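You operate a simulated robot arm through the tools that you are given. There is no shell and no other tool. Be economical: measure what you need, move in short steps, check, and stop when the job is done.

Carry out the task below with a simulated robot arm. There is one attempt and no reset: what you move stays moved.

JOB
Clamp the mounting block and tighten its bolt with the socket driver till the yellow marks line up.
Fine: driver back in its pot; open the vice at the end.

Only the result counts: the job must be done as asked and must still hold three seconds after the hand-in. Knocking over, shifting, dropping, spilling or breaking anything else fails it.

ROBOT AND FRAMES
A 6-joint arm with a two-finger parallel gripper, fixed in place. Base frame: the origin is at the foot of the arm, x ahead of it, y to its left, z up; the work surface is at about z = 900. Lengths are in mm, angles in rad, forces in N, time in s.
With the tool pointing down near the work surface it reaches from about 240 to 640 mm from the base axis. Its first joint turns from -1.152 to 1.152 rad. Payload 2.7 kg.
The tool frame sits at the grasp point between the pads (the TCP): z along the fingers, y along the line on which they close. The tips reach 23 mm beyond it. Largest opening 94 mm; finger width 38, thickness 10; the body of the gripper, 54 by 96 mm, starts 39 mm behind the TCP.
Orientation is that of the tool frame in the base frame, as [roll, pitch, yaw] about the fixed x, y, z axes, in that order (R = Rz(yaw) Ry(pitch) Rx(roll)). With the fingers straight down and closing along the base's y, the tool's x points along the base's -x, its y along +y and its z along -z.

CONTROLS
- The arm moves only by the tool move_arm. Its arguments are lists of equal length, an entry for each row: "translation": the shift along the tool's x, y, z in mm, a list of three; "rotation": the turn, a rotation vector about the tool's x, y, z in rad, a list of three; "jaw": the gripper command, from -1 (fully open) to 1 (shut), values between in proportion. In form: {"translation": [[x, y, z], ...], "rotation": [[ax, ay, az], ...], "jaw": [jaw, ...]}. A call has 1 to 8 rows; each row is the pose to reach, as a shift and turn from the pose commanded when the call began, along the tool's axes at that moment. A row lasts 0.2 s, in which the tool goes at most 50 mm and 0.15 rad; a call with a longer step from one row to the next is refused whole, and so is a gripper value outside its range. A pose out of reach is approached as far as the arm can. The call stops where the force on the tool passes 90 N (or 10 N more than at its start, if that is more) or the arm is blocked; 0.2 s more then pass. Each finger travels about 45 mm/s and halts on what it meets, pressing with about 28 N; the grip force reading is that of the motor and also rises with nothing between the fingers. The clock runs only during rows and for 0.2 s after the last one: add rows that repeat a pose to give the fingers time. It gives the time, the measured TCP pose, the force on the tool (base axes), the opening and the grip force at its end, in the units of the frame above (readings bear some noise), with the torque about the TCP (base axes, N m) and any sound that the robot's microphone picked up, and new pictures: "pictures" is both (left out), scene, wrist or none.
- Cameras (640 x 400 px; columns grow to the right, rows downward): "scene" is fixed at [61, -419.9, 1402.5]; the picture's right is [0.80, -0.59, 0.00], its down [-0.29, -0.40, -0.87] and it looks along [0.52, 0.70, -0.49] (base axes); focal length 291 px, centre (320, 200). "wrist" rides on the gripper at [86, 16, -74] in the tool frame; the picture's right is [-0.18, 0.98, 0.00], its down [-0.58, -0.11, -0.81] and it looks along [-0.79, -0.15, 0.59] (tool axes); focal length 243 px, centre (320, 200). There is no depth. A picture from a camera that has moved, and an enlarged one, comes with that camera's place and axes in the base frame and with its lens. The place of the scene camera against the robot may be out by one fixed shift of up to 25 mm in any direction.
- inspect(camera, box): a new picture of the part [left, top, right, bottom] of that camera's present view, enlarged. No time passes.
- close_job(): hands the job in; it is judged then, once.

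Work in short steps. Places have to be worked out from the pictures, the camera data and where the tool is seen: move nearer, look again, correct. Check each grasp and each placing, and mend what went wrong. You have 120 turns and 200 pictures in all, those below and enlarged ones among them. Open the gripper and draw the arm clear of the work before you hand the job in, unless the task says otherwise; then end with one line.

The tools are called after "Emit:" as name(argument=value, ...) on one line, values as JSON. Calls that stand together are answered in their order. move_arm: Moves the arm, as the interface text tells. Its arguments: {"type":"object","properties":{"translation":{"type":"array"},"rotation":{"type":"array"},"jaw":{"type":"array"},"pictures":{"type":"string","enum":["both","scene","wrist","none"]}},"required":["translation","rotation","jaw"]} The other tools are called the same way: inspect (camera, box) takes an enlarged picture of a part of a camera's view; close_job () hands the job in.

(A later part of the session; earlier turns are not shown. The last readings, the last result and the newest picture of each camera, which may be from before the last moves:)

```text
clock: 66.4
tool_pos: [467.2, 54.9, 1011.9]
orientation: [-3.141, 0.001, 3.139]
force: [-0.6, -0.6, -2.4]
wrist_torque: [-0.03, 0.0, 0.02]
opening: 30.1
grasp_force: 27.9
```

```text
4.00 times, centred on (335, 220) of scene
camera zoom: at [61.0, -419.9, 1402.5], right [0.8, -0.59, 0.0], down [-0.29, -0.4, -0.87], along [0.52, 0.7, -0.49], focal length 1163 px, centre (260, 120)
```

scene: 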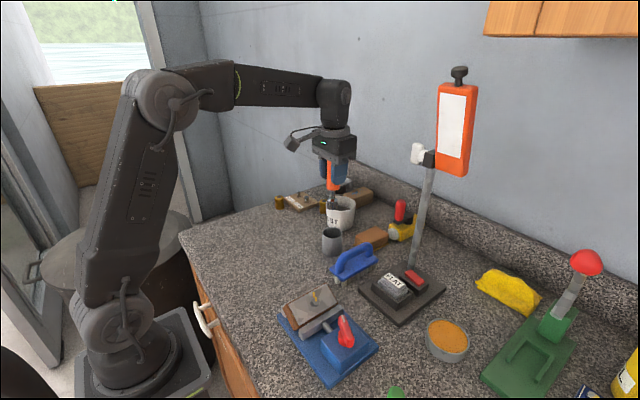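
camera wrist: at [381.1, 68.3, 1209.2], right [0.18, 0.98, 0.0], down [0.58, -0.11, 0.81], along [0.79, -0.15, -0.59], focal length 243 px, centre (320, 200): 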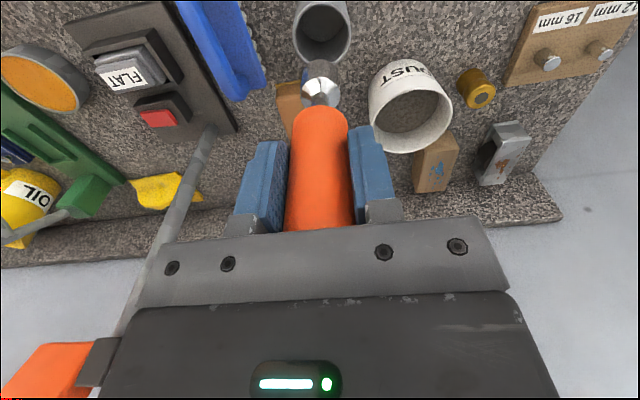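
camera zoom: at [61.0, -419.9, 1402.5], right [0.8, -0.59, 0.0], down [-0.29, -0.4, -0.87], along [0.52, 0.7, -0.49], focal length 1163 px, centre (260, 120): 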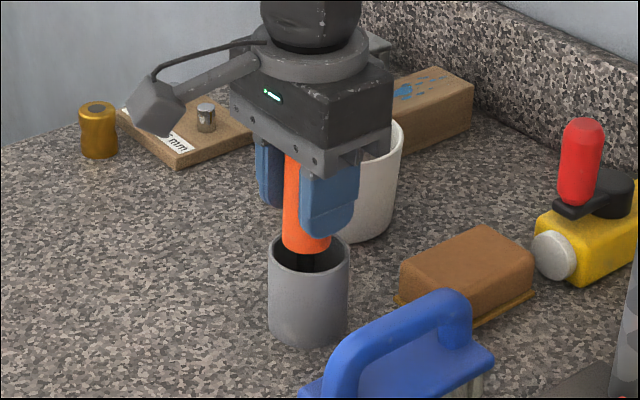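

Not at the bottom yet; descend 13 mm more in small steps.

Emit:
move_arm(translation=[[0, 0, 4], [0, 0, 8], [0, 0, 11], [0, 0, 13], [0, 0, 13]], rotation=[[0, 0, 0], [0, 0, 0], [0, 0, 0], [0, 0, 0], [0, 0, 0]], jaw=[1, 1, 1, 1, 1], pictures="none")

```text
clock: 67.6
tool_pos: [468.6, 53.5, 1000.3]
orientation: [-3.141, 0.007, 3.141]
force: [-10.9, -3.3, 40.5]
wrist_torque: [-0.29, 0.53, -0.01]
opening: 30.3
grasp_force: 27.9
```

Bottom reached. Ease up 2 mm, release, and rise clear.

Emit:
move_arm(translation=[[0, 0, -3], [0, 0, -3], [0, 0, -3], [0, 0, -3], [0, 0, -40], [0, 0, -80], [0, 0, -115], [0, 0, -115]], rotation=[[0, 0, 0], [0, 0, 0], [0, 0, 0], [0, 0, 0], [0, 0, 0], [0, 0, 0], [0, 0, 0], [0, 0, 0]], jaw=[1, -0.4, -0.4, -0.4, -0.4, -0.4, -0.4, -0.4])

Emit:
inspect(camera="scene", box=[260, 180, 400, 380])

```text
clock: 69.4
tool_pos: [466.0, 54.7, 1113.2]
orientation: [3.141, -0.001, 3.14]
force: [-0.3, -0.1, 0.1]
wrist_torque: [0.03, 0.02, 0.01]
opening: 66.0
grasp_force: 0.0
camera wrist: at [380.0, 69.7, 1186.5], right [0.19, 0.98, 0.0], down [0.58, -0.11, 0.81], along [0.79, -0.15, -0.59], focal length 243 px, centre (320, 200)
```

scene: 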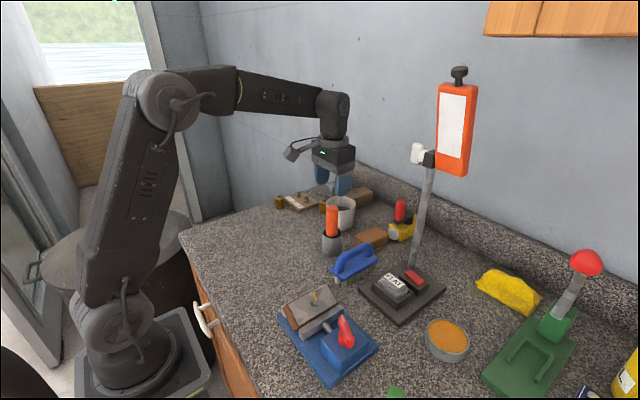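
wrist: 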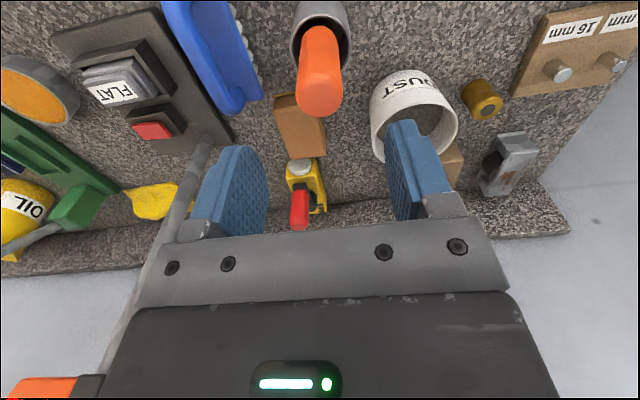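

```text
2.00 times, centred on (330, 280) of scene
camera zoom: at [61.0, -419.9, 1402.5], right [0.8, -0.59, 0.0], down [-0.29, -0.4, -0.87], along [0.52, 0.7, -0.49], focal length 581 px, centre (300, 40)
```

zoom: 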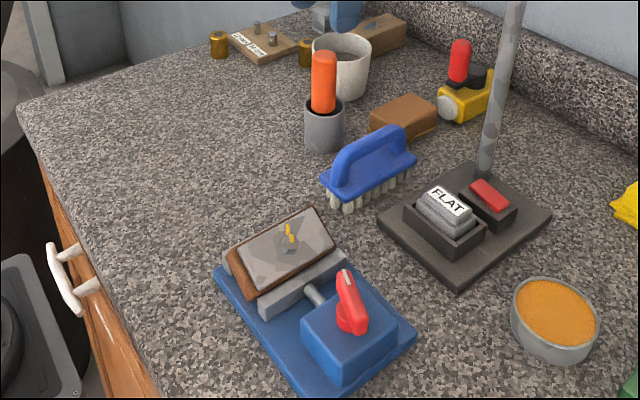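

Driver is back in the pot, upright. Now move to view the tilted block and marks.

Emit:
move_arm(translation=[[40, -26, 0], [80, -52, 0], [120, -78, 5], [160, -104, 10], [200, -130, 15], [231, -152, 20], [231, -152, 20]], rotation=[[0, 0, 0], [0, 0, 0], [0, 0, 0], [0, 0, 0], [0, 0, 0], [0, 0, 0], [0, 0, 0]], jaw=[-0.4, -0.4, -0.4, -0.4, -0.4, -0.4, -0.4], pictures="none")

Emit:
inspect(camera="wrist", box=[220, 0, 420, 160])

Emit:
inspect(camera="scene", box=[270, 265, 390, 365])

```text
clock: 71.0
tool_pos: [233.3, -96.4, 1092.6]
orientation: [3.14, -0.001, 3.141]
force: [0.5, 0.0, 0.2]
wrist_torque: [0.01, -0.01, -0.04]
opening: 65.6
grasp_force: 0.1
```

```text
2.50 times, centred on (320, 80) of wrist
camera zoom: at [147.7, -83.2, 1167.4], right [0.19, 0.98, 0.0], down [0.58, -0.11, 0.81], along [0.79, -0.15, -0.59], focal length 606 px, centre (320, 500)
```

zoom: 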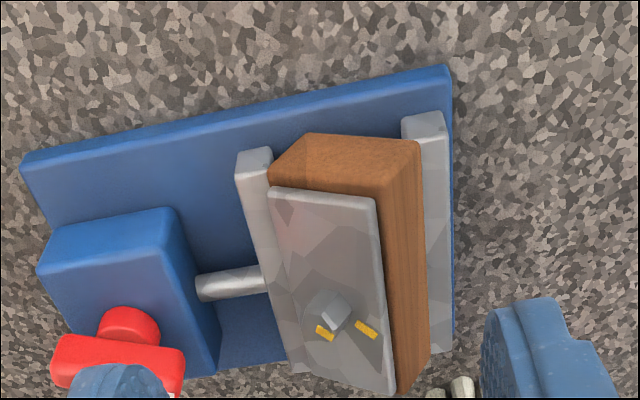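

```text
4.00 times, centred on (330, 315) of scene
camera zoom: at [61.0, -419.9, 1402.5], right [0.8, -0.59, 0.0], down [-0.29, -0.4, -0.87], along [0.52, 0.7, -0.49], focal length 1163 px, centre (280, -260)
```

zoom: 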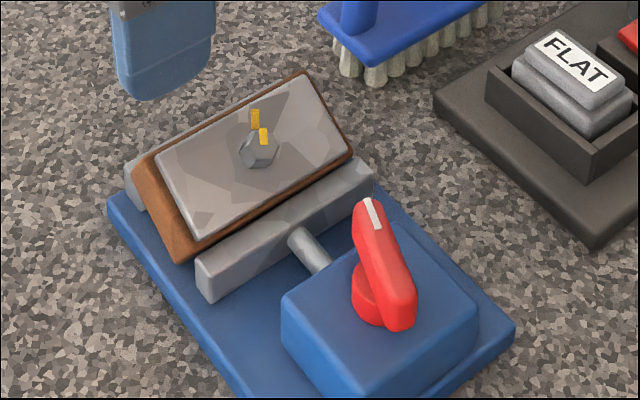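

Zoom on the marks.

Emit:
inspect(camera="scene", box=[300, 280, 340, 310])

Emit:
inspect(camera="wrist", box=[300, 70, 360, 140])

```text
13.33 times, centred on (320, 295) of scene
camera zoom: at [61.0, -419.9, 1402.5], right [0.8, -0.59, 0.0], down [-0.29, -0.4, -0.87], along [0.52, 0.7, -0.49], focal length 3875 px, centre (320, -1067)
```

zoom: 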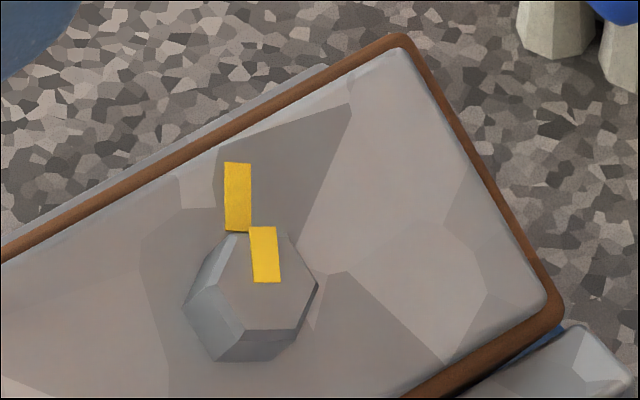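

```text
5.71 times, centred on (330, 105) of wrist
camera zoom: at [147.7, -83.2, 1167.4], right [0.19, 0.98, 0.0], down [0.58, -0.11, 0.81], along [0.79, -0.15, -0.59], focal length 1386 px, centre (263, 743)
```

zoom: 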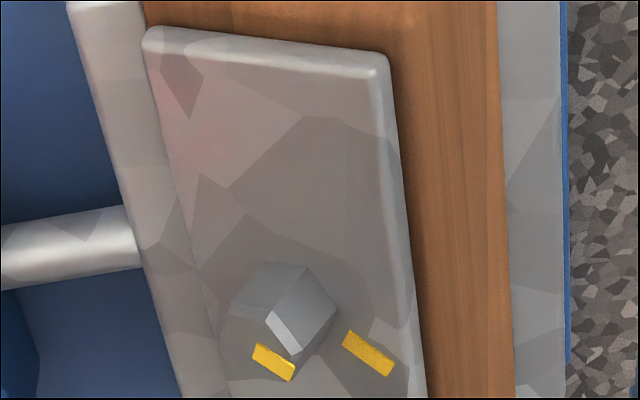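

Bolt mark is about 5° short (needs ≈0.09 rad more clockwise). First the block must sit flat: open the vice. Rotate to the handle's angle (yaw 0.89) above the handle.

Emit:
move_arm(translation=[[-8, -12, 0], [-16, -25, 0], [-25, -37, 0], [-33, -49, 0], [-41, -62, 0], [-50, -74, 0], [-58, -86, 0], [-66.5, -98, 0]], rotation=[[0, 0, 0.15], [0, 0, 0.3], [0, 0, 0.45], [0, 0, 0.6], [0, 0, 0.75], [0, 0, 0.9], [0, 0, 1.05], [0, 0, 1.2]], jaw=[-0.2, -0.2, -0.2, -0.2, -0.2, -0.2, -0.2, -0.2], pictures="none")

Emit:
move_arm(translation=[[0, 0, 0], [0, 0, 0], [0, 0, 0], [0, 0, 0], [0, 0, 0], [0, 0, 0], [0, 0, 0], [0, 0, 0]], rotation=[[0, 0, 0.15], [0, 0, 0.3], [0, 0, 0.45], [0, 0, 0.6], [0, 0, 0.75], [0, 0, 0.9], [0, 0, 1.05], [0, 0, 1.05]], jaw=[-0.2, -0.2, -0.2, -0.2, -0.2, -0.2, -0.2, -0.2], pictures="both")

Emit:
inspect(camera="wrist", box=[220, 0, 420, 200])

```text
clock: 72.8
tool_pos: [302.4, -193.5, 1091.2]
orientation: [-3.141, 0.002, 1.937]
force: [1.0, -1.2, 0.1]
wrist_torque: [-0.02, 0.0, -0.01]
opening: 56.4
grasp_force: 0.0
```

```text
clock: 74.6
tool_pos: [302.2, -194.1, 1091.4]
orientation: [3.141, 0.0, 0.887]
force: [-0.1, 0.2, 0.5]
wrist_torque: [0.01, -0.02, 0.05]
opening: 56.7
grasp_force: 0.1
camera wrist: at [370.2, -140.4, 1166.0], right [0.65, -0.76, 0.0], down [-0.45, -0.38, 0.81], along [-0.62, -0.52, -0.59], focal length 243 px, centre (320, 200)
```

scene: 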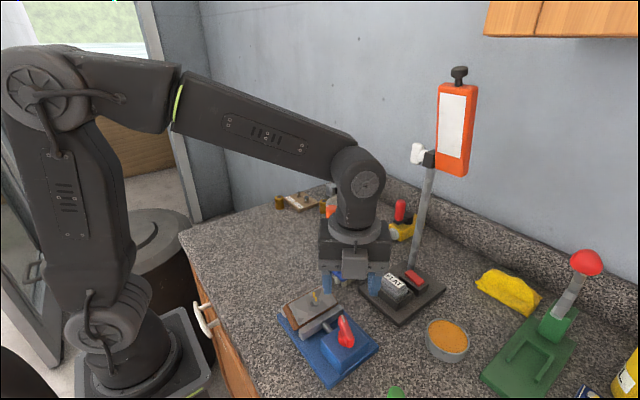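
wrist: 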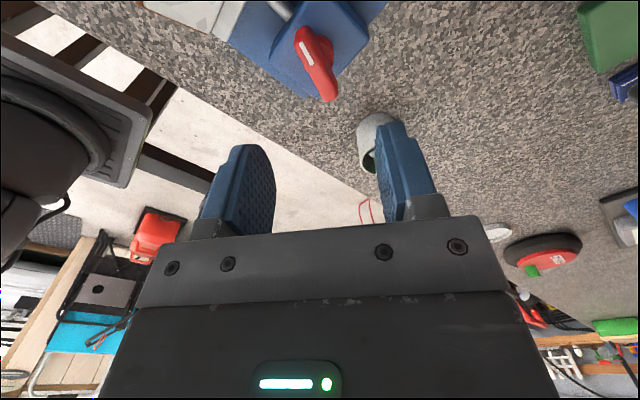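

```text
2.00 times, centred on (320, 100) of wrist
camera zoom: at [370.2, -140.4, 1166.0], right [0.65, -0.76, 0.0], down [-0.45, -0.38, 0.81], along [-0.62, -0.52, -0.59], focal length 485 px, centre (320, 400)
```

zoom: 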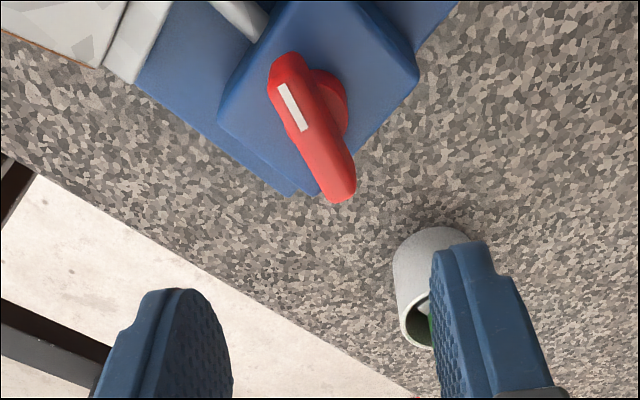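

Bar is at about 58–60°. Adjust yaw by -0.12, descend to z≈988 and grip it.

Emit:
move_arm(translation=[[-2, -0.9, 35], [-2, -0.9, 70], [-2, -0.9, 103], [-2, -0.9, 103], [-2, -0.9, 103], [-2, -0.9, 103], [-2, -0.9, 103]], rotation=[[0, 0, -0.12], [0, 0, -0.12], [0, 0, -0.12], [0, 0, -0.12], [0, 0, -0.12], [0, 0, -0.12], [0, 0, -0.12]], jaw=[-0.2, -0.2, -0.2, 1, 1, 1, 1], pictures="wrist")

```text
clock: 76.2
tool_pos: [299.7, -194.6, 988.9]
orientation: [-3.141, 0.0, 1.007]
force: [-4.2, 2.7, -5.0]
wrist_torque: [-0.27, -0.2, 0.03]
opening: 13.9
grasp_force: 45.3
camera wrist: at [360.7, -132.5, 1063.2], right [0.73, -0.68, 0.0], down [-0.4, -0.43, 0.81], along [-0.55, -0.59, -0.59], focal length 243 px, centre (320, 200)
```

wrist: 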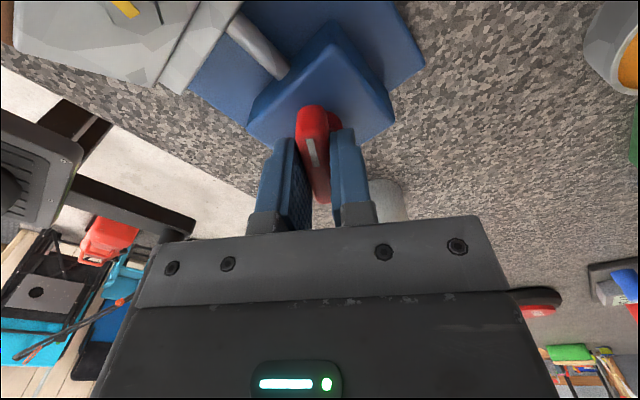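

Gripped. Turn counter-clockwise to open: first 1.05 rad.

Emit:
move_arm(translation=[[0, 0, 0], [0, 0, 0], [0, 0, 0], [0, 0, 0], [0, 0, 0], [0, 0, 0], [0, 0, 0], [0, 0, 0]], rotation=[[0, 0, -0.15], [0, 0, -0.3], [0, 0, -0.45], [0, 0, -0.6], [0, 0, -0.75], [0, 0, -0.9], [0, 0, -1.05], [0, 0, -1.05]], jaw=[1, 1, 1, 1, 1, 1, 1, 1], pictures="none")

Emit:
inspect(camera="scene", box=[270, 265, 390, 365])

```text
clock: 78.0
tool_pos: [301.0, -195.7, 989.8]
orientation: [-3.141, 0.001, 2.061]
force: [-0.7, 24.6, 7.0]
wrist_torque: [0.63, 0.15, 0.01]
opening: 14.0
grasp_force: 44.6
```

```text
4.00 times, centred on (330, 315) of scene
camera zoom: at [61.0, -419.2, 1402.7], right [0.8, -0.59, 0.0], down [-0.29, -0.4, -0.87], along [0.52, 0.7, -0.49], focal length 1163 px, centre (280, -260)
```

zoom: 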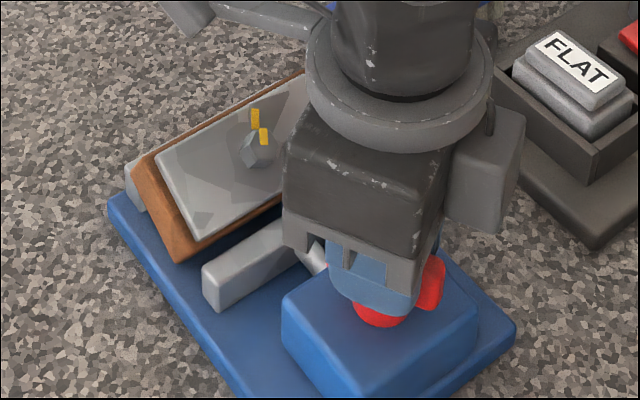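

Jaw is opening. Ease the side force (shift +2 y) and open the remaining 1.08 rad.

Emit:
move_arm(translation=[[1.8, 0.9, 0], [1.8, 0.9, 0], [1.8, 0.9, 0], [1.8, 0.9, 0], [1.8, 0.9, 0], [1.8, 0.9, 0], [1.8, 0.9, 0], [1.8, 0.9, 0]], rotation=[[0, 0, -0.14], [0, 0, -0.28], [0, 0, -0.42], [0, 0, -0.56], [0, 0, -0.7], [0, 0, -0.84], [0, 0, -0.97], [0, 0, -1.07]], jaw=[1, 1, 1, 1, 1, 1, 1, 1], pictures="none")

Emit:
inspect(camera="scene", box=[270, 265, 390, 365])

```text
clock: 79.8
tool_pos: [300.6, -195.8, 989.9]
orientation: [-3.14, 0.001, 3.131]
force: [1.9, -3.8, 4.1]
wrist_torque: [0.15, -0.75, -0.02]
opening: 14.1
grasp_force: 45.0
```

```text
4.00 times, centred on (330, 315) of scene
camera zoom: at [61.0, -420.0, 1402.4], right [0.8, -0.59, 0.0], down [-0.29, -0.4, -0.87], along [0.52, 0.7, -0.49], focal length 1163 px, centre (280, -260)
```

zoom: 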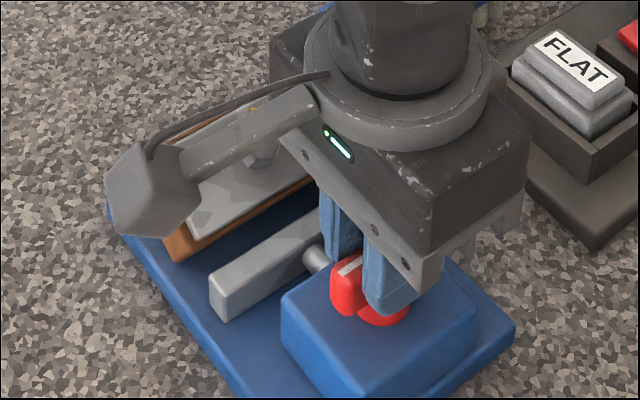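

Vice is open. Release the handle and rise to look at the block.

Emit:
move_arm(translation=[[0, 0, 0], [0, 0, 0], [0, 0, -30], [0, 0, -70], [30, 40, -100], [68, 80, -100], [68, 95, -100]], rotation=[[0, 0, 0], [0, 0, 0], [0, 0, 0], [0, 0, 0], [0, 0, 0], [0, 0, 0], [0, 0, 0]], jaw=[-0.3, -0.3, -0.3, -0.3, -0.3, -0.3, -0.3], pictures="none")

Emit:
inspect(camera="scene", box=[270, 265, 390, 365])

Emit:
inspect(camera="wrist", box=[220, 0, 420, 160])

```text
refused: row 5 steps farther than a row can; nothing moved
```

```text
4.00 times, centred on (330, 315) of scene
camera zoom: at [61.0, -420.0, 1402.4], right [0.8, -0.59, 0.0], down [-0.29, -0.4, -0.87], along [0.52, 0.7, -0.49], focal length 1163 px, centre (280, -260)
```

zoom: 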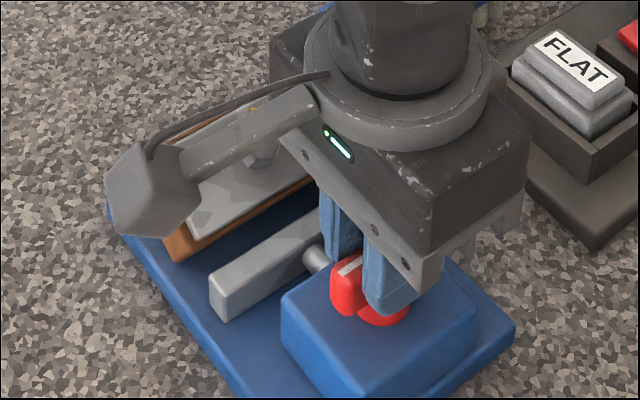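

```text
2.50 times, centred on (320, 80) of wrist
camera zoom: at [214.3, -179.8, 1063.0], right [0.19, 0.98, 0.0], down [0.58, -0.11, 0.81], along [0.79, -0.16, -0.59], focal length 606 px, centre (320, 500)
```

zoom: 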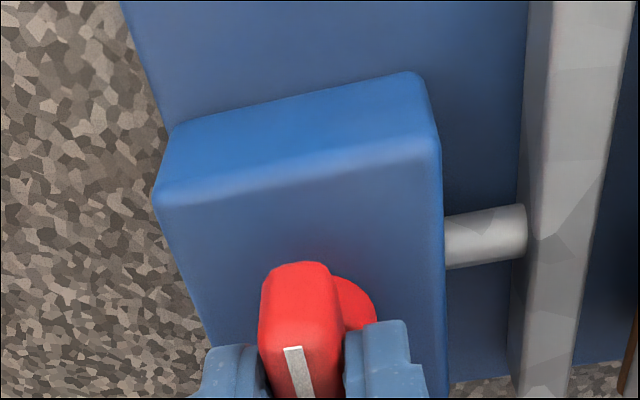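

One row was too long; repeat with shorter steps.

Emit:
move_arm(translation=[[0, 0, 0], [0, 0, 0], [0, 0, -30], [0, 0, -70], [15, 25, -100], [45, 60, -100], [66, 95, -100], [66, 95, -100]], rotation=[[0, 0, 0], [0, 0, 0], [0, 0, 0], [0, 0, 0], [0, 0, 0], [0, 0, 0], [0, 0, 0], [0, 0, 0]], jaw=[-0.3, -0.3, -0.3, -0.3, -0.3, -0.3, -0.3, -0.3], pictures="none")

Emit:
inspect(camera="scene", box=[270, 265, 390, 365])

Emit:
inspect(camera="wrist", box=[220, 0, 420, 160])

```text
clock: 81.6
tool_pos: [236.2, -98.5, 1089.1]
orientation: [-3.14, 0.001, 3.127]
force: [-1.1, -0.7, 0.4]
wrist_torque: [-0.01, -0.01, 0.02]
opening: 61.0
grasp_force: 0.0
```

```text
4.00 times, centred on (330, 315) of scene
camera zoom: at [61.0, -419.9, 1402.5], right [0.8, -0.59, 0.0], down [-0.29, -0.4, -0.87], along [0.52, 0.7, -0.49], focal length 1163 px, centre (280, -260)
```

zoom: 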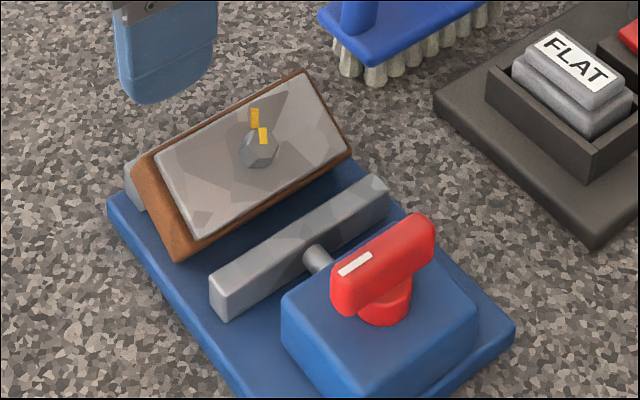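

```text
2.50 times, centred on (320, 80) of wrist
camera zoom: at [149.7, -83.4, 1163.4], right [0.2, 0.98, 0.0], down [0.58, -0.12, 0.81], along [0.79, -0.16, -0.59], focal length 606 px, centre (320, 500)
```

zoom: 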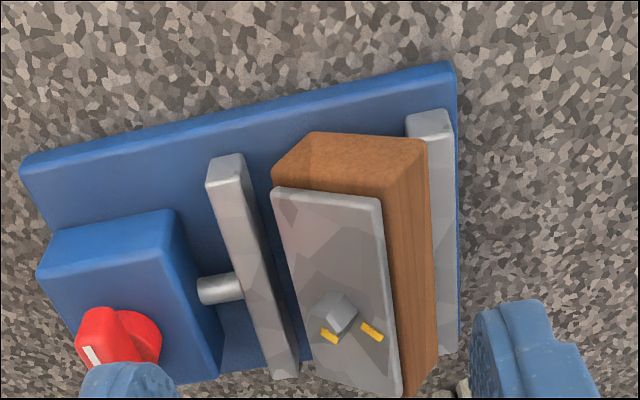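

The block's +y bottom edge rests on the fixed jaw's top. I'll nudge it toward -y with closed fingers on its raised +y face so it drops flat. Move to its +y side first.

Emit:
move_arm(translation=[[-21, 18, 0], [-42, 37, 0], [-62, 56, 0], [-62, 56, 40], [-62, 56, 80], [-62, 56, 116], [-62, 56, 116]], rotation=[[0, 0, 0], [0, 0, 0], [0, 0, 0], [0, 0, 0], [0, 0, 0], [0, 0, 0], [0, 0, 0]], jaw=[1, 1, 1, 1, 1, 1, 1])

Emit:
inspect(camera="scene", box=[270, 250, 390, 350])

```text
clock: 83.2
tool_pos: [299.1, -43.4, 972.5]
orientation: [3.14, -0.001, 3.128]
force: [1.0, -0.6, -0.1]
wrist_torque: [-0.02, -0.03, 0.01]
opening: 0.0
grasp_force: 28.2
camera wrist: at [212.5, -28.7, 1047.1], right [0.2, 0.98, 0.0], down [0.58, -0.12, 0.81], along [0.79, -0.16, -0.59], focal length 243 px, centre (320, 200)
```

scene: 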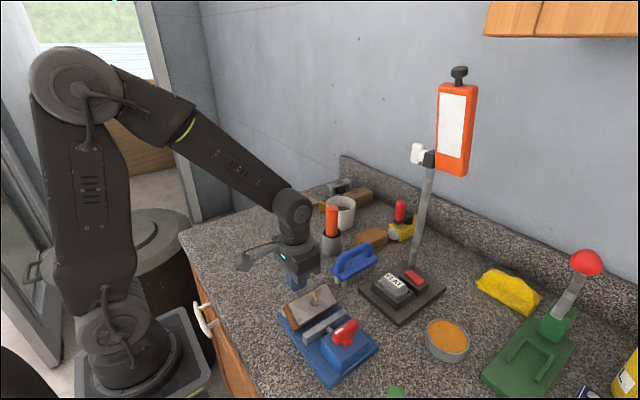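
wrist: 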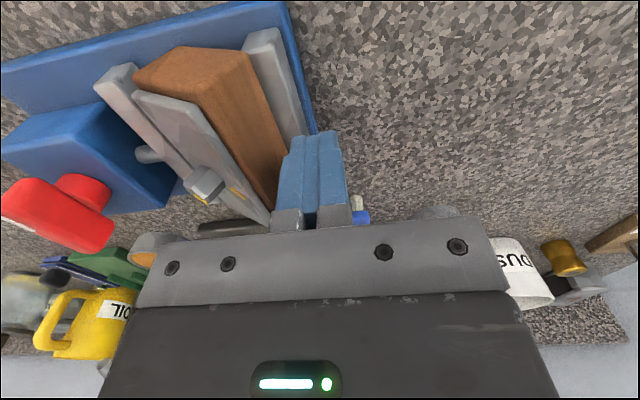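

```text
4.00 times, centred on (330, 300) of scene
camera zoom: at [61.0, -419.9, 1402.5], right [0.8, -0.59, 0.0], down [-0.29, -0.4, -0.87], along [0.52, 0.7, -0.49], focal length 1163 px, centre (280, -200)
```

zoom: 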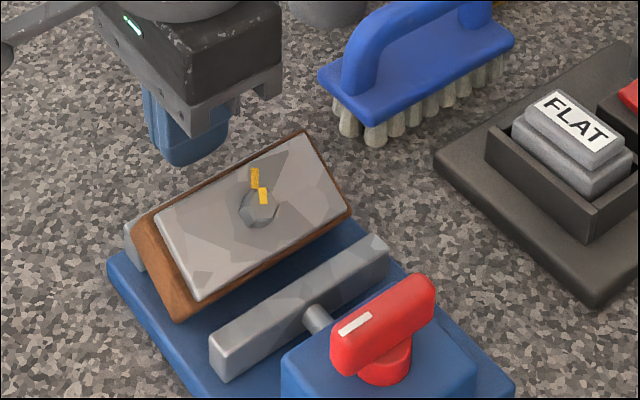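

Push slowly toward -y.

Emit:
move_arm(translation=[[0, -10, 0], [0, -18, 0], [0, -22, 0], [0, -25, 0], [0, -28, 0], [0, -31, 0], [0, -31, 0]], rotation=[[0, 0, 0], [0, 0, 0], [0, 0, 0], [0, 0, 0], [0, 0, 0], [0, 0, 0], [0, 0, 0]], jaw=[1, 1, 1, 1, 1, 1, 1], pictures="wrist")

Emit:
inspect(camera="scene", box=[270, 250, 390, 350])

```text
clock: 84.8
tool_pos: [297.3, -74.4, 972.9]
orientation: [-3.142, 0.001, 3.129]
force: [-0.1, 0.0, 0.7]
wrist_torque: [-0.02, -0.03, 0.02]
opening: 0.1
grasp_force: 28.1
camera wrist: at [211.7, -58.4, 1046.6], right [0.2, 0.98, 0.0], down [0.58, -0.12, 0.81], along [0.79, -0.16, -0.59], focal length 243 px, centre (320, 200)
```

wrist: 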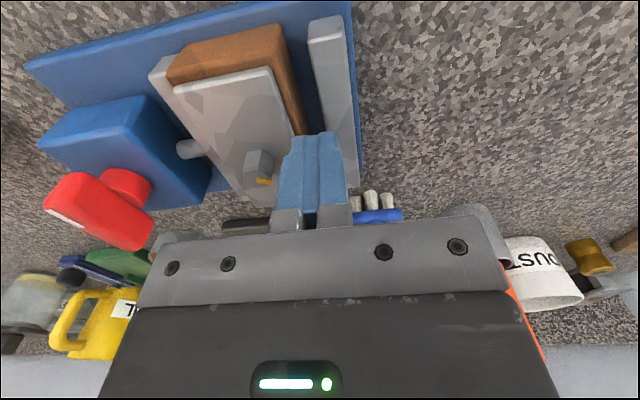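

```text
4.00 times, centred on (330, 300) of scene
camera zoom: at [61.0, -419.9, 1402.5], right [0.8, -0.59, 0.0], down [-0.29, -0.4, -0.87], along [0.52, 0.7, -0.49], focal length 1163 px, centre (280, -200)
```

zoom: 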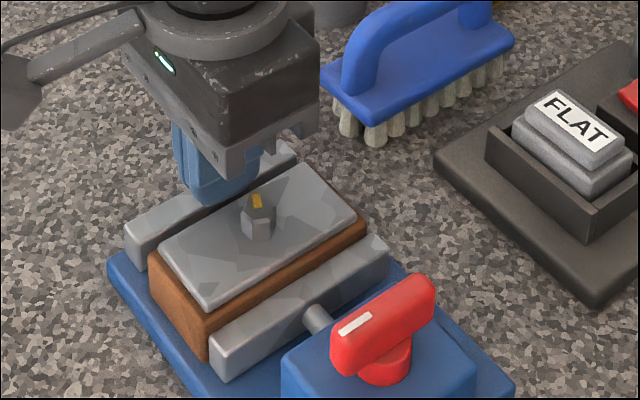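

The block dropped flat. Rise and inspect the marks from above.

Emit:
move_arm(translation=[[0, 3, -5], [0, 3, -45], [20, 0, -85], [60, -15, -110], [60, -15, -110]], rotation=[[0, 0, 0], [0, 0, 0], [0, 0, 0], [0, 0, 0], [0, 0, 0]], jaw=[1, 1, 1, -0.3, -0.3], pictures="none")

Emit:
inspect(camera="wrist", box=[260, 30, 380, 130])

Emit:
inspect(camera="scene", box=[300, 280, 340, 310])

```text
clock: 86.0
tool_pos: [237.1, -91.6, 1082.5]
orientation: [-3.139, -0.001, 3.13]
force: [0.0, -0.5, 0.6]
wrist_torque: [0.01, 0.01, 0.0]
opening: 50.3
grasp_force: 0.1
```

```text
4.00 times, centred on (320, 80) of wrist
camera zoom: at [151.1, -75.3, 1156.4], right [0.2, 0.98, 0.0], down [0.58, -0.12, 0.81], along [0.79, -0.16, -0.59], focal length 970 px, centre (320, 680)
```

zoom: 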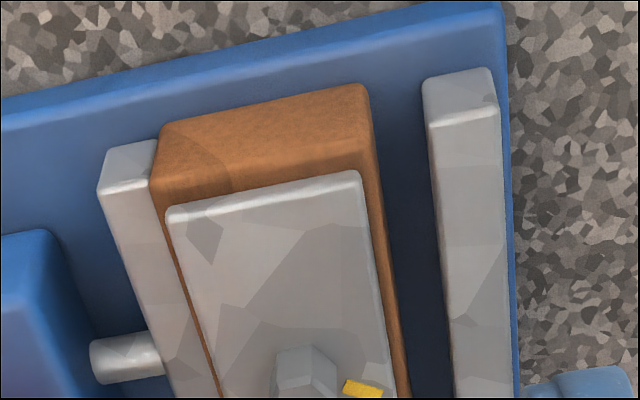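

```text
13.33 times, centred on (320, 295) of scene
camera zoom: at [61.0, -419.9, 1402.5], right [0.8, -0.59, 0.0], down [-0.29, -0.4, -0.87], along [0.52, 0.7, -0.49], focal length 3875 px, centre (320, -1067)
```

zoom: 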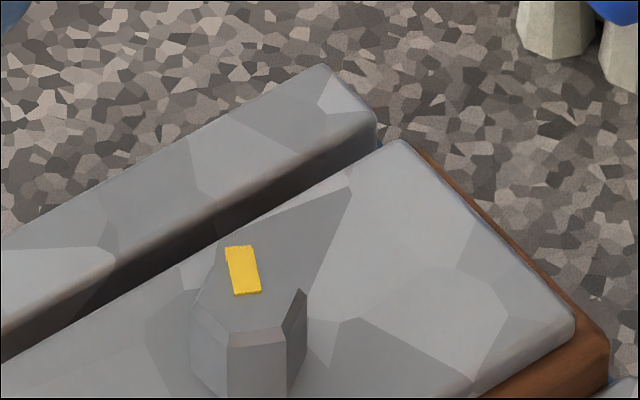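

Flat, against the moving jaw. Re-grip the handle (at (300,-195), yaw π).

Emit:
move_arm(translation=[[-21, -34, 0], [-42, -69, 0], [-63, -103, 0], [-63, -103, 45], [-63, -103, 94], [-63, -103, 94], [-63, -103, 94], [-63, -103, 94]], rotation=[[0, 0, -0.01], [0, 0, -0.01], [0, 0, -0.01], [0, 0, -0.01], [0, 0, -0.01], [0, 0, -0.01], [0, 0, -0.01], [0, 0, -0.01]], jaw=[-0.3, -0.3, -0.3, -0.3, -0.3, 1, 1, 1], pictures="none")

Emit:
inspect(camera="wrist", box=[220, 60, 420, 220])

```text
clock: 87.8
tool_pos: [298.2, -194.4, 990.3]
orientation: [-3.14, 0.001, 3.138]
force: [-1.6, -28.5, -9.8]
wrist_torque: [0.09, -0.03, -0.04]
opening: 14.0
grasp_force: 27.7
```

```text
2.50 times, centred on (320, 140) of wrist
camera zoom: at [212.8, -180.2, 1064.6], right [0.19, 0.98, 0.0], down [0.58, -0.11, 0.81], along [0.79, -0.15, -0.59], focal length 606 px, centre (320, 350)
```

zoom: 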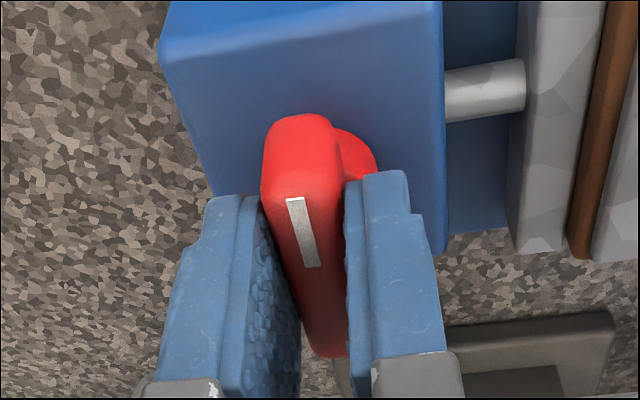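

Gripped. Ease -2.5 mm in y and turn clockwise 1.05 rad.

Emit:
move_arm(translation=[[0, -2.3, 0], [0, -2.3, 0], [0, -2.3, 0], [0, -2.3, 0], [0, -2.3, 0], [0, -2.3, 0], [0, -2.3, 0], [0, -2.3, 0]], rotation=[[0, 0, 0], [0, 0, 0.15], [0, 0, 0.3], [0, 0, 0.45], [0, 0, 0.6], [0, 0, 0.75], [0, 0, 0.9], [0, 0, 1.05]], jaw=[1, 1, 1, 1, 1, 1, 1, 1], pictures="none")

Emit:
move_arm(translation=[[0, 0, 0], [0, 0, 0], [0, 0, 0], [0, 0, 0], [0, 0, 0], [0, 0, 0], [0, 0, 0]], rotation=[[0, 0, 0.15], [0, 0, 0.3], [0, 0, 0.45], [0, 0, 0.6], [0, 0, 0.75], [0, 0, 0.9], [0, 0, 0.9]], jaw=[1, 1, 1, 1, 1, 1, 1], pictures="none")

Emit:
inspect(camera="scene", box=[270, 265, 390, 365])

```text
clock: 89.6
tool_pos: [299.8, -194.1, 990.9]
orientation: [3.141, 0.001, 2.087]
force: [-7.5, 2.4, 32.4]
wrist_torque: [0.15, 0.38, 0.09]
opening: 14.0
grasp_force: 45.6
```

```text
clock: 91.2
tool_pos: [299.7, -194.7, 989.0]
orientation: [3.141, 0.0, 1.187]
force: [17.9, 3.6, 7.2]
wrist_torque: [-1.04, 0.51, -0.01]
opening: 13.8
grasp_force: 44.9
```

```text
4.00 times, centred on (330, 315) of scene
camera zoom: at [61.5, -419.7, 1402.5], right [0.8, -0.59, 0.0], down [-0.29, -0.4, -0.87], along [0.52, 0.7, -0.49], focal length 1163 px, centre (280, -260)
```

zoom: 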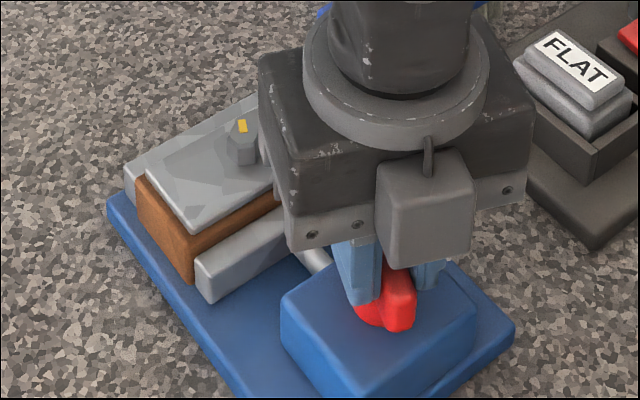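

Nearly clamped. Continue 0.45 rad and push firm.

Emit:
move_arm(translation=[[0, 0, 0], [0, 0, 0], [0, 0, 0], [0, 0, 0], [0, 0, 0]], rotation=[[0, 0, 0.1], [0, 0, 0.2], [0, 0, 0.3], [0, 0, 0.36], [0, 0, 0.36]], jaw=[1, 1, 1, 1, 1], pictures="none")

Emit:
inspect(camera="scene", box=[270, 265, 390, 365])

```text
clock: 92.4
tool_pos: [300.4, -196.3, 989.4]
orientation: [3.14, 0.001, 0.833]
force: [20.5, 1.3, 0.4]
wrist_torque: [-0.03, -0.1, 1.83]
opening: 14.8
grasp_force: 45.3
```

```text
4.00 times, centred on (330, 315) of scene
camera zoom: at [61.6, -419.8, 1402.5], right [0.8, -0.59, 0.0], down [-0.29, -0.4, -0.87], along [0.52, 0.7, -0.49], focal length 1163 px, centre (280, -260)
```

zoom: 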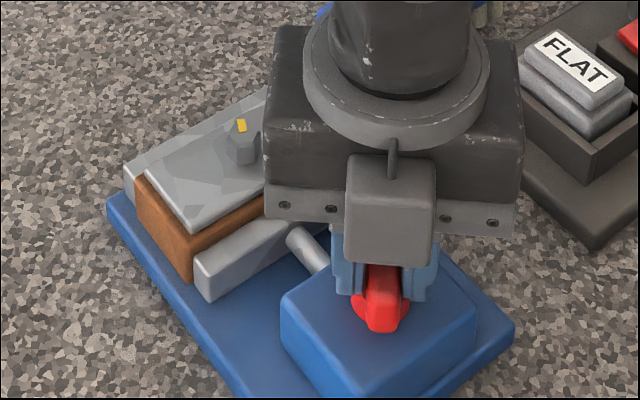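

Clamped again (1.8 N·m). Release, rise and unwind toward the block-viewing pose.

Emit:
move_arm(translation=[[0, 0, 0], [0, 0, 0], [0, 0, -25], [0, 0, -60], [0, 0, -105], [0, 0, -105], [0, 0, -105], [0, 0, -105]], rotation=[[0, 0, -0.03], [0, 0, -0.06], [0, 0, -0.06], [0, 0, -0.06], [0, 0, -0.2], [0, 0, -0.35], [0, 0, -0.5], [0, 0, -0.65]], jaw=[-0.3, -0.3, -0.3, -0.3, -0.3, -0.3, -0.3, -0.3], pictures="none")

Emit:
move_arm(translation=[[0, 0, 0], [0, 0, 0], [0, 0, 0], [0, 0, 0], [0, 0, 0], [0, 0, 0], [0, 0, 0], [0, 0, 0]], rotation=[[0, 0, -0.15], [0, 0, -0.3], [0, 0, -0.45], [0, 0, -0.6], [0, 0, -0.75], [0, 0, -0.9], [0, 0, -1.05], [0, 0, -1.2]], jaw=[-0.3, -0.3, -0.3, -0.3, -0.3, -0.3, -0.3, -0.3], pictures="none")

Emit:
inspect(camera="scene", box=[270, 265, 390, 365])

Emit:
inspect(camera="wrist", box=[220, 0, 470, 160])

```text
clock: 94.2
tool_pos: [298.7, -194.5, 1095.0]
orientation: [-3.141, -0.001, 1.481]
force: [0.0, -0.2, 0.0]
wrist_torque: [0.03, -0.01, 0.04]
opening: 61.1
grasp_force: 0.0
```

```text
clock: 96.0
tool_pos: [298.1, -193.3, 1093.7]
orientation: [3.14, 0.002, 2.683]
force: [-0.4, -0.1, 0.3]
wrist_torque: [0.02, 0.02, 0.02]
opening: 61.5
grasp_force: 0.1
```

```text
4.00 times, centred on (330, 315) of scene
camera zoom: at [61.0, -419.9, 1402.5], right [0.8, -0.59, 0.0], down [-0.29, -0.4, -0.87], along [0.52, 0.7, -0.49], focal length 1163 px, centre (280, -260)
```

zoom: 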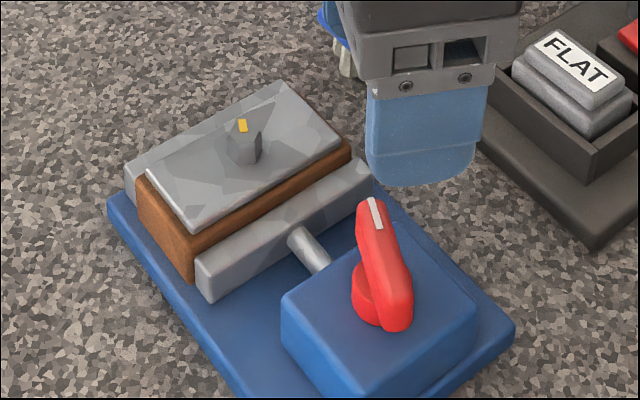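

```text
2.50 times, centred on (345, 80) of wrist
camera zoom: at [229.4, -143.5, 1167.9], right [0.6, 0.8, 0.0], down [0.47, -0.36, 0.81], along [0.64, -0.48, -0.59], focal length 606 px, centre (258, 500)
```

zoom: 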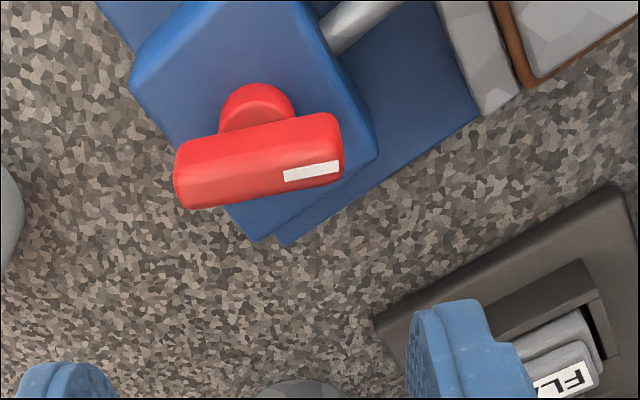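

Clamped and flat. Move to view the marks closely.

Emit:
move_arm(translation=[[25, 17, 0], [50, 34, 0], [75, 50, 0], [88.7, 60, 0], [88.7, 60, 0]], rotation=[[0, 0, -0.12], [0, 0, -0.24], [0, 0, -0.36], [0, 0, -0.458], [0, 0, -0.458]], jaw=[-0.3, -0.3, -0.3, -0.3, -0.3], pictures="none")

Emit:
inspect(camera="wrist", box=[290, 40, 380, 140])

Emit:
inspect(camera="wrist", box=[315, 75, 355, 115])

```text
clock: 97.2
tool_pos: [247.8, -99.8, 1094.0]
orientation: [3.139, 0.0, 3.14]
force: [-0.2, 0.1, -0.5]
wrist_torque: [0.03, 0.03, 0.01]
opening: 61.1
grasp_force: 0.0
```

```text
4.00 times, centred on (335, 90) of wrist
camera zoom: at [161.7, -86.0, 1167.1], right [0.19, 0.98, 0.0], down [0.58, -0.11, 0.81], along [0.79, -0.15, -0.59], focal length 970 px, centre (260, 640)
```

zoom: 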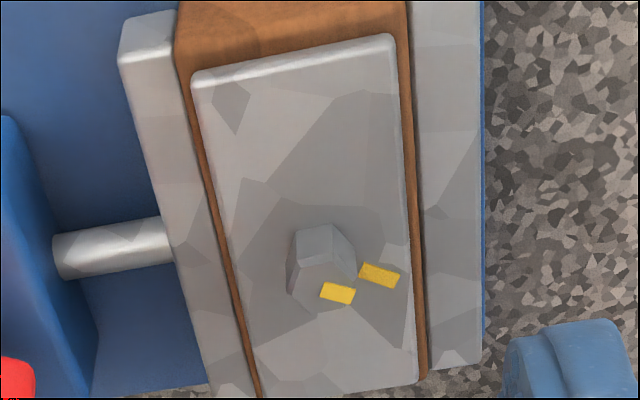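

```text
10.00 times, centred on (335, 95) of wrist
camera zoom: at [161.7, -86.0, 1167.1], right [0.19, 0.98, 0.0], down [0.58, -0.11, 0.81], along [0.79, -0.15, -0.59], focal length 2426 px, centre (170, 1250)
```

zoom: 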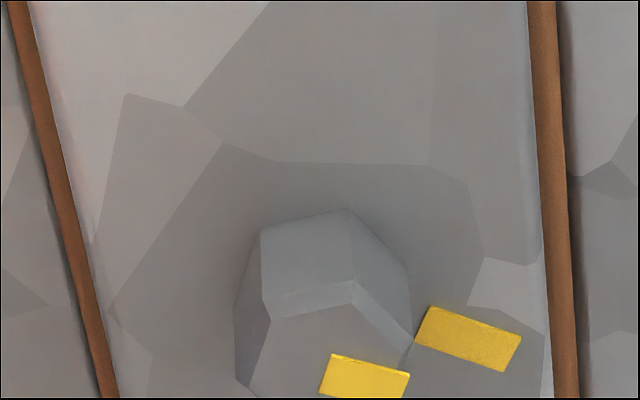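

Measured from this view: bolt mark ≈63°, plate mark ≈59° — about 4–5° short. I'll fetch the driver again for the last bit; by bookkeeping, its hex matches the bolt at yaw ≈2.88.

Emit:
move_arm(translation=[[-37, 26, 0], [-74, 51, 0], [-110, 77, 0], [-147, 102, 0], [-184, 128, 0], [-220, 153, 0], [-220, 153, 0]], rotation=[[0, 0, 0], [0, 0, 0], [0, 0, 0], [0, 0, 0], [0, 0, 0], [0, 0, 0], [0, 0, 0]], jaw=[-0.6, -0.6, -0.6, -0.6, -0.6, -0.6, -0.6], pictures="wrist")

```text
clock: 98.8
tool_pos: [466.5, 50.7, 1095.2]
orientation: [3.141, 0.0, 3.138]
force: [0.3, -0.7, -0.2]
wrist_torque: [0.02, -0.02, 0.03]
opening: 75.2
grasp_force: 0.1
camera wrist: at [380.3, 65.4, 1169.0], right [0.19, 0.98, 0.0], down [0.58, -0.11, 0.81], along [0.79, -0.15, -0.59], focal length 243 px, centre (320, 200)
```

wrist: 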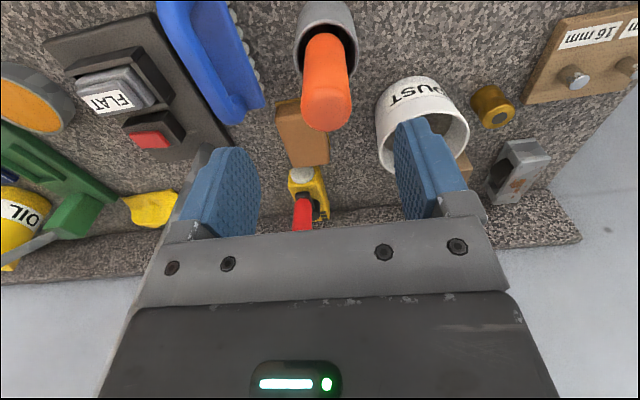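

Handle at ≈(465.5,52.4). Adjust, descend to z≈1007 and grip.

Emit:
move_arm(translation=[[0.8, 1.8, 30], [0.8, 1.8, 60], [0.8, 1.8, 88], [0.8, 1.8, 88], [0.8, 1.8, 88], [0.8, 1.8, 88], [0.8, 1.8, 88]], rotation=[[0, 0, 0], [0, 0, 0], [0, 0, 0], [0, 0, 0], [0, 0, 0], [0, 0, 0], [0, 0, 0]], jaw=[-0.6, -0.6, -0.6, 1, 1, 1, 1], pictures="none")

Emit:
move_arm(translation=[[0, 0, -20], [0, 0, -45], [0, 0, -75], [0, 0, -110], [0, 0, -122], [0, 0, -122]], rotation=[[0, 0, 0], [0, 0, 0], [0, 0, 0], [0, 0, 0], [0, 0, 0], [0, 0, 0]], jaw=[1, 1, 1, 1, 1, 1], pictures="scene")

```text
clock: 100.4
tool_pos: [466.5, 49.6, 1007.4]
orientation: [3.141, 0.001, 3.138]
force: [-0.2, -0.1, -0.4]
wrist_torque: [-0.03, -0.03, 0.0]
opening: 30.2
grasp_force: 28.1
```

```text
clock: 101.8
tool_pos: [466.5, 51.8, 1127.7]
orientation: [-3.141, -0.001, 3.139]
force: [-0.3, 0.3, -1.0]
wrist_torque: [0.01, 0.02, -0.04]
opening: 30.2
grasp_force: 27.7
```

scene: 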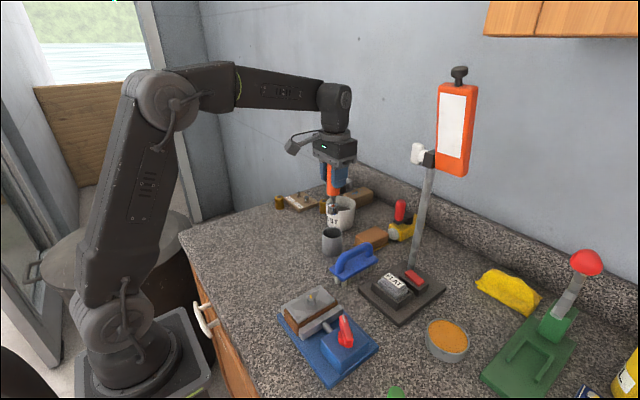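

Carry it above the bolt (297,-96.5), turning to yaw ≈2.90, and lower to z≈1083.

Emit:
move_arm(translation=[[28, -25, 0], [56, -50, 0], [85, -74, 0], [113, -99, 0], [141, -124, 0], [169.5, -148.5, 0], [169.5, -148.5, 30], [169.5, -148.5, 44]], rotation=[[0, 0, 0.04], [0, 0, 0.08], [0, 0, 0.12], [0, 0, 0.16], [0, 0, 0.2], [0, 0, 0.24], [0, 0, 0.24], [0, 0, 0.24]], jaw=[1, 1, 1, 1, 1, 1, 1, 1], pictures="none")

Emit:
inspect(camera="scene", box=[290, 260, 340, 300])

Emit:
inspect(camera="wrist", box=[280, 10, 360, 90])

```text
clock: 103.6
tool_pos: [295.3, -94.0, 1084.7]
orientation: [-3.141, 0.0, 2.896]
force: [0.2, -0.1, -1.0]
wrist_torque: [-0.01, -0.02, -0.01]
opening: 30.4
grasp_force: 27.9
```

```text
10.00 times, centred on (315, 280) of scene
camera zoom: at [61.0, -419.9, 1402.5], right [0.8, -0.59, 0.0], down [-0.29, -0.4, -0.87], along [0.52, 0.7, -0.49], focal length 2906 px, centre (370, -600)
```

zoom: 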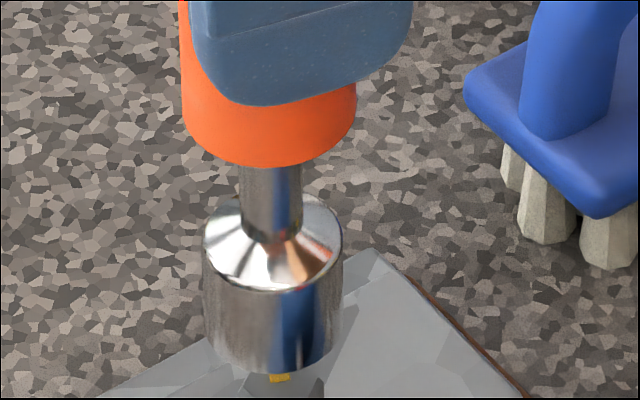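

```text
5.00 times, centred on (320, 50) of wrist
camera zoom: at [216.2, -59.7, 1157.7], right [0.42, 0.91, 0.0], down [0.54, -0.25, 0.81], along [0.73, -0.34, -0.59], focal length 1213 px, centre (320, 950)
```

zoom: 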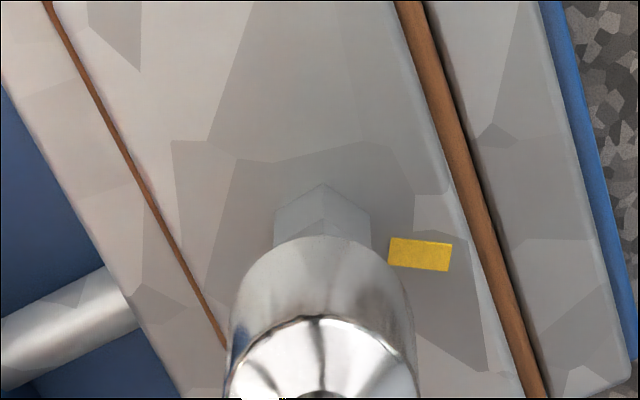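

Need the bolt's edges in the scene view.

Emit:
inspect(camera="scene", box=[290, 275, 340, 315])

```text
10.00 times, centred on (315, 295) of scene
camera zoom: at [61.0, -419.9, 1402.5], right [0.8, -0.59, 0.0], down [-0.29, -0.4, -0.87], along [0.52, 0.7, -0.49], focal length 2906 px, centre (370, -750)
```

zoom: 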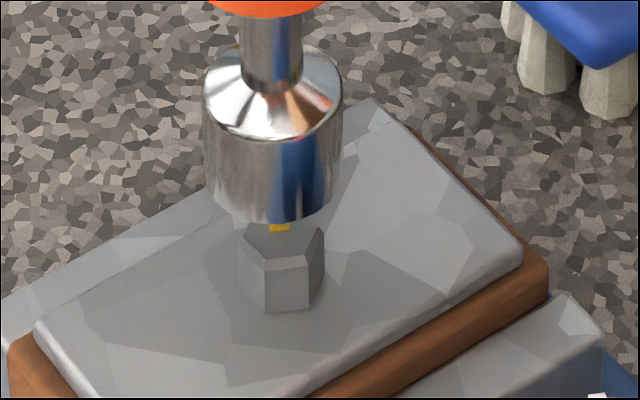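

Socket needs +1.4 mm in x. Shift, lower 10 mm, and recheck.

Emit:
move_arm(translation=[[-1.4, 0.3, 0], [-1.4, 0.3, 6], [-1.4, 0.3, 11], [-1.4, 0.3, 11]], rotation=[[0, 0, 0], [0, 0, 0], [0, 0, 0], [0, 0, 0]], jaw=[1, 1, 1, 1], pictures="none")

Emit:
inspect(camera="scene", box=[290, 275, 340, 315])

Emit:
inspect(camera="wrist", box=[280, 10, 360, 90])

```text
clock: 104.6
tool_pos: [296.9, -94.6, 1072.8]
orientation: [-3.142, 0.0, 2.897]
force: [-0.1, 0.3, -2.4]
wrist_torque: [-0.02, 0.0, 0.0]
opening: 30.1
grasp_force: 28.3
```

```text
10.00 times, centred on (315, 295) of scene
camera zoom: at [61.0, -419.9, 1402.5], right [0.8, -0.59, 0.0], down [-0.29, -0.4, -0.87], along [0.52, 0.7, -0.49], focal length 2906 px, centre (370, -750)
```

zoom: 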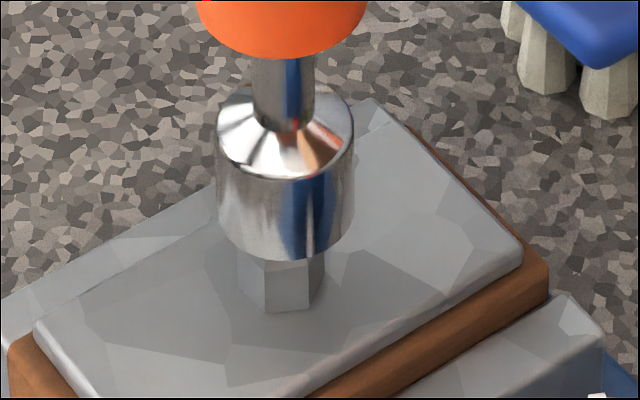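

```text
5.00 times, centred on (320, 50) of wrist
camera zoom: at [218.4, -60.1, 1146.5], right [0.42, 0.91, 0.0], down [0.54, -0.25, 0.81], along [0.73, -0.34, -0.59], focal length 1213 px, centre (320, 950)
```

zoom: 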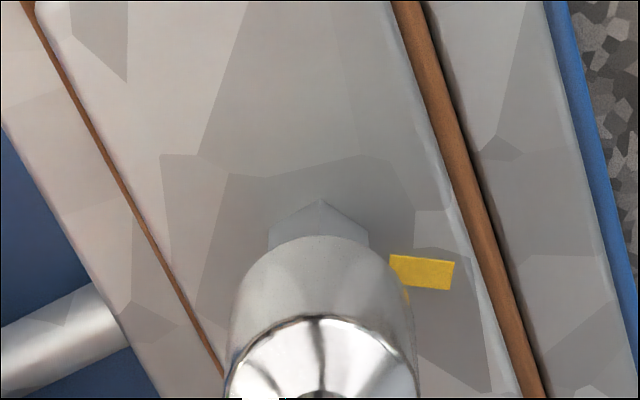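

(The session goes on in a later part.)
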